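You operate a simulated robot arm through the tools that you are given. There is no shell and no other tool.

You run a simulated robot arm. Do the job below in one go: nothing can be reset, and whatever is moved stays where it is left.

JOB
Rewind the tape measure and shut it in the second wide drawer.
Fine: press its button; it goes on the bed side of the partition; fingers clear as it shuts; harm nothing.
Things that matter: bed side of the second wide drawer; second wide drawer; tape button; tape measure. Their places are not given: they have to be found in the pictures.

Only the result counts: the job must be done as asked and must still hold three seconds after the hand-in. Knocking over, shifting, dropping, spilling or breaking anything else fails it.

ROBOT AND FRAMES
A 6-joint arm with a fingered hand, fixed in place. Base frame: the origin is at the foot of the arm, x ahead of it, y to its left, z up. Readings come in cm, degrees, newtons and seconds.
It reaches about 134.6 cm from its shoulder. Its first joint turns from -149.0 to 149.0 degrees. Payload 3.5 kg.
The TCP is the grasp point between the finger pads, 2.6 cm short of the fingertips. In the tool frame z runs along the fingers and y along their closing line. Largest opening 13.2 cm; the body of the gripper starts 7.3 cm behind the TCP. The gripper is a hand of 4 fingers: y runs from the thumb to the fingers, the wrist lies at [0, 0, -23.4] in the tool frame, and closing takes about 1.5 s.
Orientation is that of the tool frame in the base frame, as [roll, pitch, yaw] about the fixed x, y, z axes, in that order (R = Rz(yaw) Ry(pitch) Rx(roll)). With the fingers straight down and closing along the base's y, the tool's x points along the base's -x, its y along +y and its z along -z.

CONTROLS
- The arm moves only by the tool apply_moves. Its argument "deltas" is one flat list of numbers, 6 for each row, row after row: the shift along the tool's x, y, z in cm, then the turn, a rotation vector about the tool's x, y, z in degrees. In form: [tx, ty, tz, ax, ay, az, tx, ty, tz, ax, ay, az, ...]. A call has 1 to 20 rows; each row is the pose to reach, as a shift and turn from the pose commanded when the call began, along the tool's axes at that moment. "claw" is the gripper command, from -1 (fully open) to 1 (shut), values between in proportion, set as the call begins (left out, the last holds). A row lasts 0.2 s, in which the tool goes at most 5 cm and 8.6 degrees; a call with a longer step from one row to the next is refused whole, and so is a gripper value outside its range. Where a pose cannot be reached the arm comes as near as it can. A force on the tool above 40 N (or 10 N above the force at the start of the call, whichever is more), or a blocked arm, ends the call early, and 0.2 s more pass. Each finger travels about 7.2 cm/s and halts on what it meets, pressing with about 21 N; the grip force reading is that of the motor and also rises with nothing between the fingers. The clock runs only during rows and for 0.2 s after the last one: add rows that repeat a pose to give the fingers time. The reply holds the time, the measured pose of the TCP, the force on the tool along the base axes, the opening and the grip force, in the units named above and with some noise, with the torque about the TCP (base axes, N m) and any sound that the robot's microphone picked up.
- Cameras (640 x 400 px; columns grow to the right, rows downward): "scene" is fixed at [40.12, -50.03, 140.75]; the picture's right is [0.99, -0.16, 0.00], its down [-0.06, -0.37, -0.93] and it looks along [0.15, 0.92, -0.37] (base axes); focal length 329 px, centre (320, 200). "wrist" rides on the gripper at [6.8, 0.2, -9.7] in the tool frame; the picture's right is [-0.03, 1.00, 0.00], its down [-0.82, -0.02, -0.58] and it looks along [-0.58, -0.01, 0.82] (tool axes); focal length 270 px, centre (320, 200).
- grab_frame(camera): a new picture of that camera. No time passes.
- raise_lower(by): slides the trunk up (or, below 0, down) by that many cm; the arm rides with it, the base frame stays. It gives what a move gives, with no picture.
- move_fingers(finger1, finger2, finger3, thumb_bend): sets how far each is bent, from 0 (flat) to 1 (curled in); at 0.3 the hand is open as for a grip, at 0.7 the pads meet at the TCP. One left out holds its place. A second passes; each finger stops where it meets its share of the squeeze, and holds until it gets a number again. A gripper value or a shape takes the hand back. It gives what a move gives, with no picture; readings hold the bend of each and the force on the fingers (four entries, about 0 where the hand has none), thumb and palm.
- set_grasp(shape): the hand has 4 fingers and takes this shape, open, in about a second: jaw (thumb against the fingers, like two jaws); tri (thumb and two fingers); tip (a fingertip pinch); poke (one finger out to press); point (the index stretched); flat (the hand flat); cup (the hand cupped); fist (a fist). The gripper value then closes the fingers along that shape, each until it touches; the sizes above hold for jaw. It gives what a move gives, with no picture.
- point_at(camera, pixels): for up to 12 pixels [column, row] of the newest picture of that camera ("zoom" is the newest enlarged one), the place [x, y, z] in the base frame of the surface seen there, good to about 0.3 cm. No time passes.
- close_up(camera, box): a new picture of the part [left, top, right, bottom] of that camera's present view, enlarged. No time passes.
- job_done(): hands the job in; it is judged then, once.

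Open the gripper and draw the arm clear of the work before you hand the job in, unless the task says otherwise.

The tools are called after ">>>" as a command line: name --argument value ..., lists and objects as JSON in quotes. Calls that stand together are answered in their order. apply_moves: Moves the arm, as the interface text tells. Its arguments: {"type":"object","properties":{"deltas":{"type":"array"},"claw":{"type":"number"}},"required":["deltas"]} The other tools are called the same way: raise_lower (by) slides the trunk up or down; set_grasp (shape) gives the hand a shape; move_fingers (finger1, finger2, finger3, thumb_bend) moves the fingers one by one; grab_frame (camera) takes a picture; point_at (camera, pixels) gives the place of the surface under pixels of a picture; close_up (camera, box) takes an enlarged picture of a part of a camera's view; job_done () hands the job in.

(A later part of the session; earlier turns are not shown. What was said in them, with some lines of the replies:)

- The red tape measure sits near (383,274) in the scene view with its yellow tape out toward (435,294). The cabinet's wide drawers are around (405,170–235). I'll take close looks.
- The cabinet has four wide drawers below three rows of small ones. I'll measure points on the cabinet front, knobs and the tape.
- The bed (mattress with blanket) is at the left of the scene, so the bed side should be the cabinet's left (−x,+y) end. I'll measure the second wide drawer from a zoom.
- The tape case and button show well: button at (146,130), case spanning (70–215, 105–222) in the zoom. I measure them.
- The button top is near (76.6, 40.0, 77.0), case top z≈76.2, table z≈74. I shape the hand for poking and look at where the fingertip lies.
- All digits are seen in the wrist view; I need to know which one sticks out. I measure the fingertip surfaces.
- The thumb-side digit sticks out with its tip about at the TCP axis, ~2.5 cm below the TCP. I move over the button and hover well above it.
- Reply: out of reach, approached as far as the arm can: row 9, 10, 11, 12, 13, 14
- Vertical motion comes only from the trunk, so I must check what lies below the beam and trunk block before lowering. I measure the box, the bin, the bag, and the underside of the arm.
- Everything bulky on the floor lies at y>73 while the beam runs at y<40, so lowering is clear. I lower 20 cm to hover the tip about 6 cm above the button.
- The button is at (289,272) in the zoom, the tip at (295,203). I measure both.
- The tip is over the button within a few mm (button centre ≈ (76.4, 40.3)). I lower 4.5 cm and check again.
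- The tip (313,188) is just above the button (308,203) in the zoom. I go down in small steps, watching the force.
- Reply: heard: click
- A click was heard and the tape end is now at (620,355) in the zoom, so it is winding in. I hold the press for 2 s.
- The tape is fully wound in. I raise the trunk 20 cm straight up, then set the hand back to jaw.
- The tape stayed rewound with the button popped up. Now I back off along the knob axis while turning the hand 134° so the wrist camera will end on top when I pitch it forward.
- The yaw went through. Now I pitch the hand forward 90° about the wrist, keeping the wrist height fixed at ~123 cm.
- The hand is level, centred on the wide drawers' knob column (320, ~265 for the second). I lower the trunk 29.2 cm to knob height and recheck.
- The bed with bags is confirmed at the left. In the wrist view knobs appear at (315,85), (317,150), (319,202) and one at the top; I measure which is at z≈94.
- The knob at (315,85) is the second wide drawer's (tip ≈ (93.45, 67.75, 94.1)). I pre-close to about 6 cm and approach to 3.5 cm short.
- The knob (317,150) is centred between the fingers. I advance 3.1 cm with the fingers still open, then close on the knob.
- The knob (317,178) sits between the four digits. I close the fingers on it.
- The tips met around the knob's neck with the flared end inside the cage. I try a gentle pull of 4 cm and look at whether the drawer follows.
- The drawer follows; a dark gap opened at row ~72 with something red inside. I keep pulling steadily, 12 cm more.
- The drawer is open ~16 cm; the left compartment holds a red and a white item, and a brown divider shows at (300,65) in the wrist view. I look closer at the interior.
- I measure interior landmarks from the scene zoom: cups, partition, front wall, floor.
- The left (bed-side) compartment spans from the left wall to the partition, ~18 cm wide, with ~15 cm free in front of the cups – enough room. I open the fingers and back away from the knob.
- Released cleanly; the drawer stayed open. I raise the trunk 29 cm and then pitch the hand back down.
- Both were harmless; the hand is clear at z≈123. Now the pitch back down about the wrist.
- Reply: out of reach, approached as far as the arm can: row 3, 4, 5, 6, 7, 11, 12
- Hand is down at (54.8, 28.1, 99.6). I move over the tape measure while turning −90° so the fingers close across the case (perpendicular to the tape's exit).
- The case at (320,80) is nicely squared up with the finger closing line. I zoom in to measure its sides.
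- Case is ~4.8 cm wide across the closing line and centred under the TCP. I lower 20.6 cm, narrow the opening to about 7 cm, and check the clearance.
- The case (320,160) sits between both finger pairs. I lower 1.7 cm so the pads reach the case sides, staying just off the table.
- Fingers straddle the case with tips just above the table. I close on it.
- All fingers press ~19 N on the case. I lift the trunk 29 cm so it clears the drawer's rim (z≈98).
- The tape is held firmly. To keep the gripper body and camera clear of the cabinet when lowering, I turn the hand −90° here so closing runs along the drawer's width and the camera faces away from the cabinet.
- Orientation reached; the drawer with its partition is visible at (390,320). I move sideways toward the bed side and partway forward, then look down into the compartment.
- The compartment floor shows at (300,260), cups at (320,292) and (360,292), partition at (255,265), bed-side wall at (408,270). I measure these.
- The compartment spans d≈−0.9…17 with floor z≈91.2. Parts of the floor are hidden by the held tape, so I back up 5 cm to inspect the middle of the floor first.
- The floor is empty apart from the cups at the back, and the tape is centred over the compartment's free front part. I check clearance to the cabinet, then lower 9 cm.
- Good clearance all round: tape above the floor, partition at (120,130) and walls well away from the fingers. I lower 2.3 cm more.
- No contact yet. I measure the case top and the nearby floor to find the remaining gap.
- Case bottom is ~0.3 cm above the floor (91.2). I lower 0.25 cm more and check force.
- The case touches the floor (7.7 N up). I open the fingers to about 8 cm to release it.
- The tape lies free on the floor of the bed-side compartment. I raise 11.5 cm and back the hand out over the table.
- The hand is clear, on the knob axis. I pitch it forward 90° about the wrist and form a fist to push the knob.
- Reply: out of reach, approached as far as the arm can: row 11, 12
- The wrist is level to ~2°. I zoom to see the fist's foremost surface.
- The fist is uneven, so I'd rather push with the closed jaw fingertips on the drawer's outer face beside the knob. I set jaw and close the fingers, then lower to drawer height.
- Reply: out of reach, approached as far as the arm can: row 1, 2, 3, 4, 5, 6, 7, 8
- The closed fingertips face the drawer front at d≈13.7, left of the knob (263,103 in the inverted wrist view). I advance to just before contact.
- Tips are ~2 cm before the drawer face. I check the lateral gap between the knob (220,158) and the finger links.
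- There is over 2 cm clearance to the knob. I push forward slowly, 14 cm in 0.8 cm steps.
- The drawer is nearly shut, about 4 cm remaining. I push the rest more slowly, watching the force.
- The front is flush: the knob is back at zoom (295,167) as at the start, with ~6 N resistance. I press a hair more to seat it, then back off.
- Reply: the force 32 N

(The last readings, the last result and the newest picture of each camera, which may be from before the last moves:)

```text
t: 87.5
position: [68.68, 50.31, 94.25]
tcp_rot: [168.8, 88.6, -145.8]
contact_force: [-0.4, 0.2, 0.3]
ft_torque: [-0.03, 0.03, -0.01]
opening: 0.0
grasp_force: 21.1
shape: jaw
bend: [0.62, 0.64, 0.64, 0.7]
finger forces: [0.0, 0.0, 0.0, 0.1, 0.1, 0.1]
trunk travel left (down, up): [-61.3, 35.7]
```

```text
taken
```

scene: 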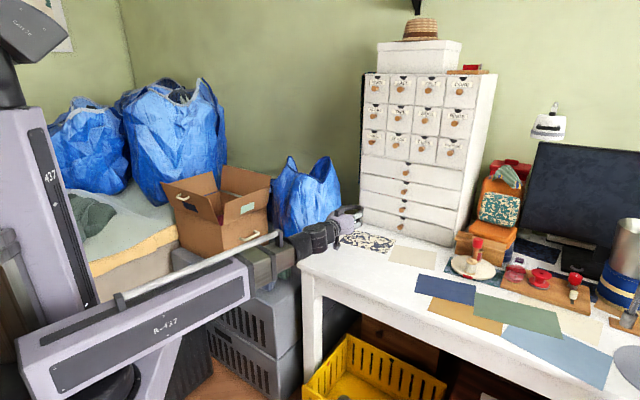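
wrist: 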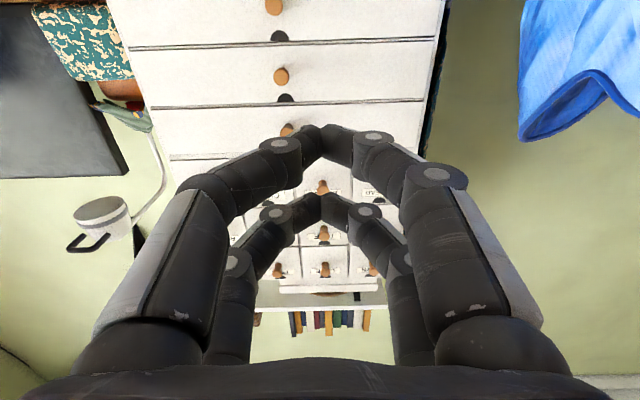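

The drawer is shut and everything looks as before. I verify the drawer front is flush and the cabinet unmoved, while opening the hand in place.

>>> apply_moves --deltas '[0, 0, 0, 0, 0, 0, 0, 0, 0, 0, 0, 0, 0, 0, 0, 0, 0, 0, 0, 0, 0, 0, 0, 0, 0, 0, 0, 0, 0, 0, 0, 0, 0, 0, 0, 0, 0, 0, 0, 0, 0, 0]' --claw -1

>>> raise_lower --by 25

>>> close_up --camera "scene" --box '[350, 150, 470, 250]'

>>> point_at --camera "zoom" --pixels '[[130, 100], [126, 153], [520, 172], [512, 235], [292, 169], [330, 150], [330, 190], [330, 80], [330, 260]]'

>>> grab_frame --camera "scene"

```text
t: 89.0
position: [68.69, 50.44, 94.22]
tcp_rot: [169.2, 88.7, -145.5]
contact_force: [0.9, 0.2, -0.3]
ft_torque: [0.04, 0.02, -0.03]
opening: 13.19
grasp_force: 0.1
shape: jaw
bend: [0.3, 0.3, 0.3, 0.3]
finger forces: [0.0, 0.0, 0.2, 0.0, 0.0, 0.0]
trunk travel left (down, up): [-61.3, 35.7]
```

```text
t: 91.6
position: [68.61, 50.45, 119.26]
tcp_rot: [169.2, 88.6, -145.4]
contact_force: [0.0, -0.7, 0.0]
ft_torque: [0.01, 0.02, 0.03]
opening: 13.18
grasp_force: 0.0
shape: jaw
bend: [0.3, 0.3, 0.3, 0.3]
finger forces: [0.0, 0.1, 0.1, 0.0, 0.1, 0.0]
trunk travel left (down, up): [-86.3, 10.7]
```

```text
4.00 times, centred on (410, 200) of scene
```

zoom: 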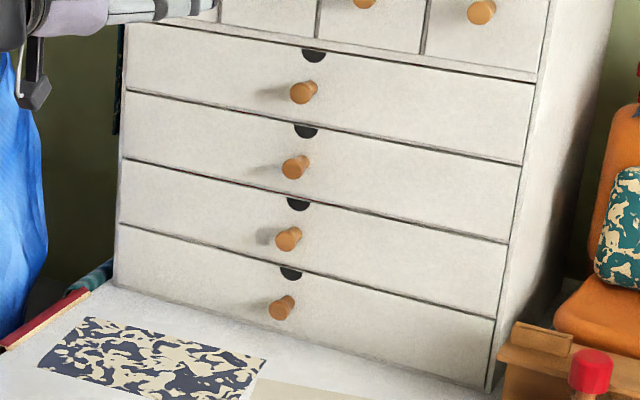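

```text
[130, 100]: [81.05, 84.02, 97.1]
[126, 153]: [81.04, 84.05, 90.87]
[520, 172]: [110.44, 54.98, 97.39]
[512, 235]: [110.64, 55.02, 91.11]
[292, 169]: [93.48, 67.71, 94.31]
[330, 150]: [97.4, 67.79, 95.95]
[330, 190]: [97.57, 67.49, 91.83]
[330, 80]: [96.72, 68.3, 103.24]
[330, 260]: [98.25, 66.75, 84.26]
```

```text
taken
```

scene: 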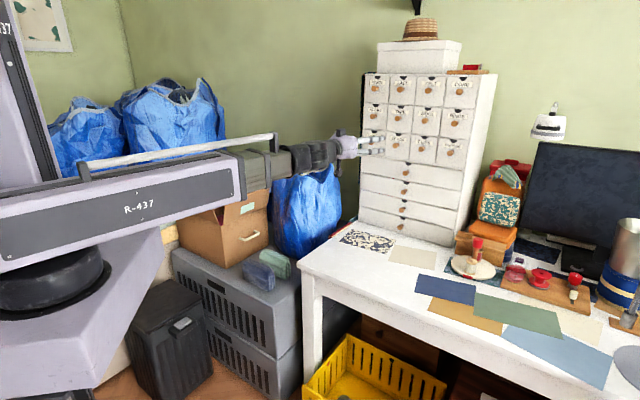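

The drawer front matches its original shut position, the cabinet and other objects haven't moved, and the open hand is clear. Handing in.

>>> job_done

```text
The job is handed in.
```

I rewound the tape measure, put it in the second wide drawer on the bed side of the partition, and shut the drawer. The job is handed in, but I got no verdict back.

- **Rewind:** I pressed the button. It clicked, and the tape wound fully in while I held it.
- **Drawer:** I pulled the drawer out about 16 cm by its knob. The bed-side compartment is the left one, with two cups at the back and clear floor in front of them.
- **Placing:** I lowered the tape measure onto that clear floor until it touched, then let go. The picture showed it lying free of the cups and the partition.
- **Shutting:** I pushed the front closed with the fingertips on its outer face. Afterwards the front and knob measured where they were before I opened the drawer.
- **Other things:** Nothing else looked moved in the last picture. I did not look inside again after closing, so I can't confirm the tape measure's exact spot in the compartment.

The hand is open and drawn back from the cabinet.
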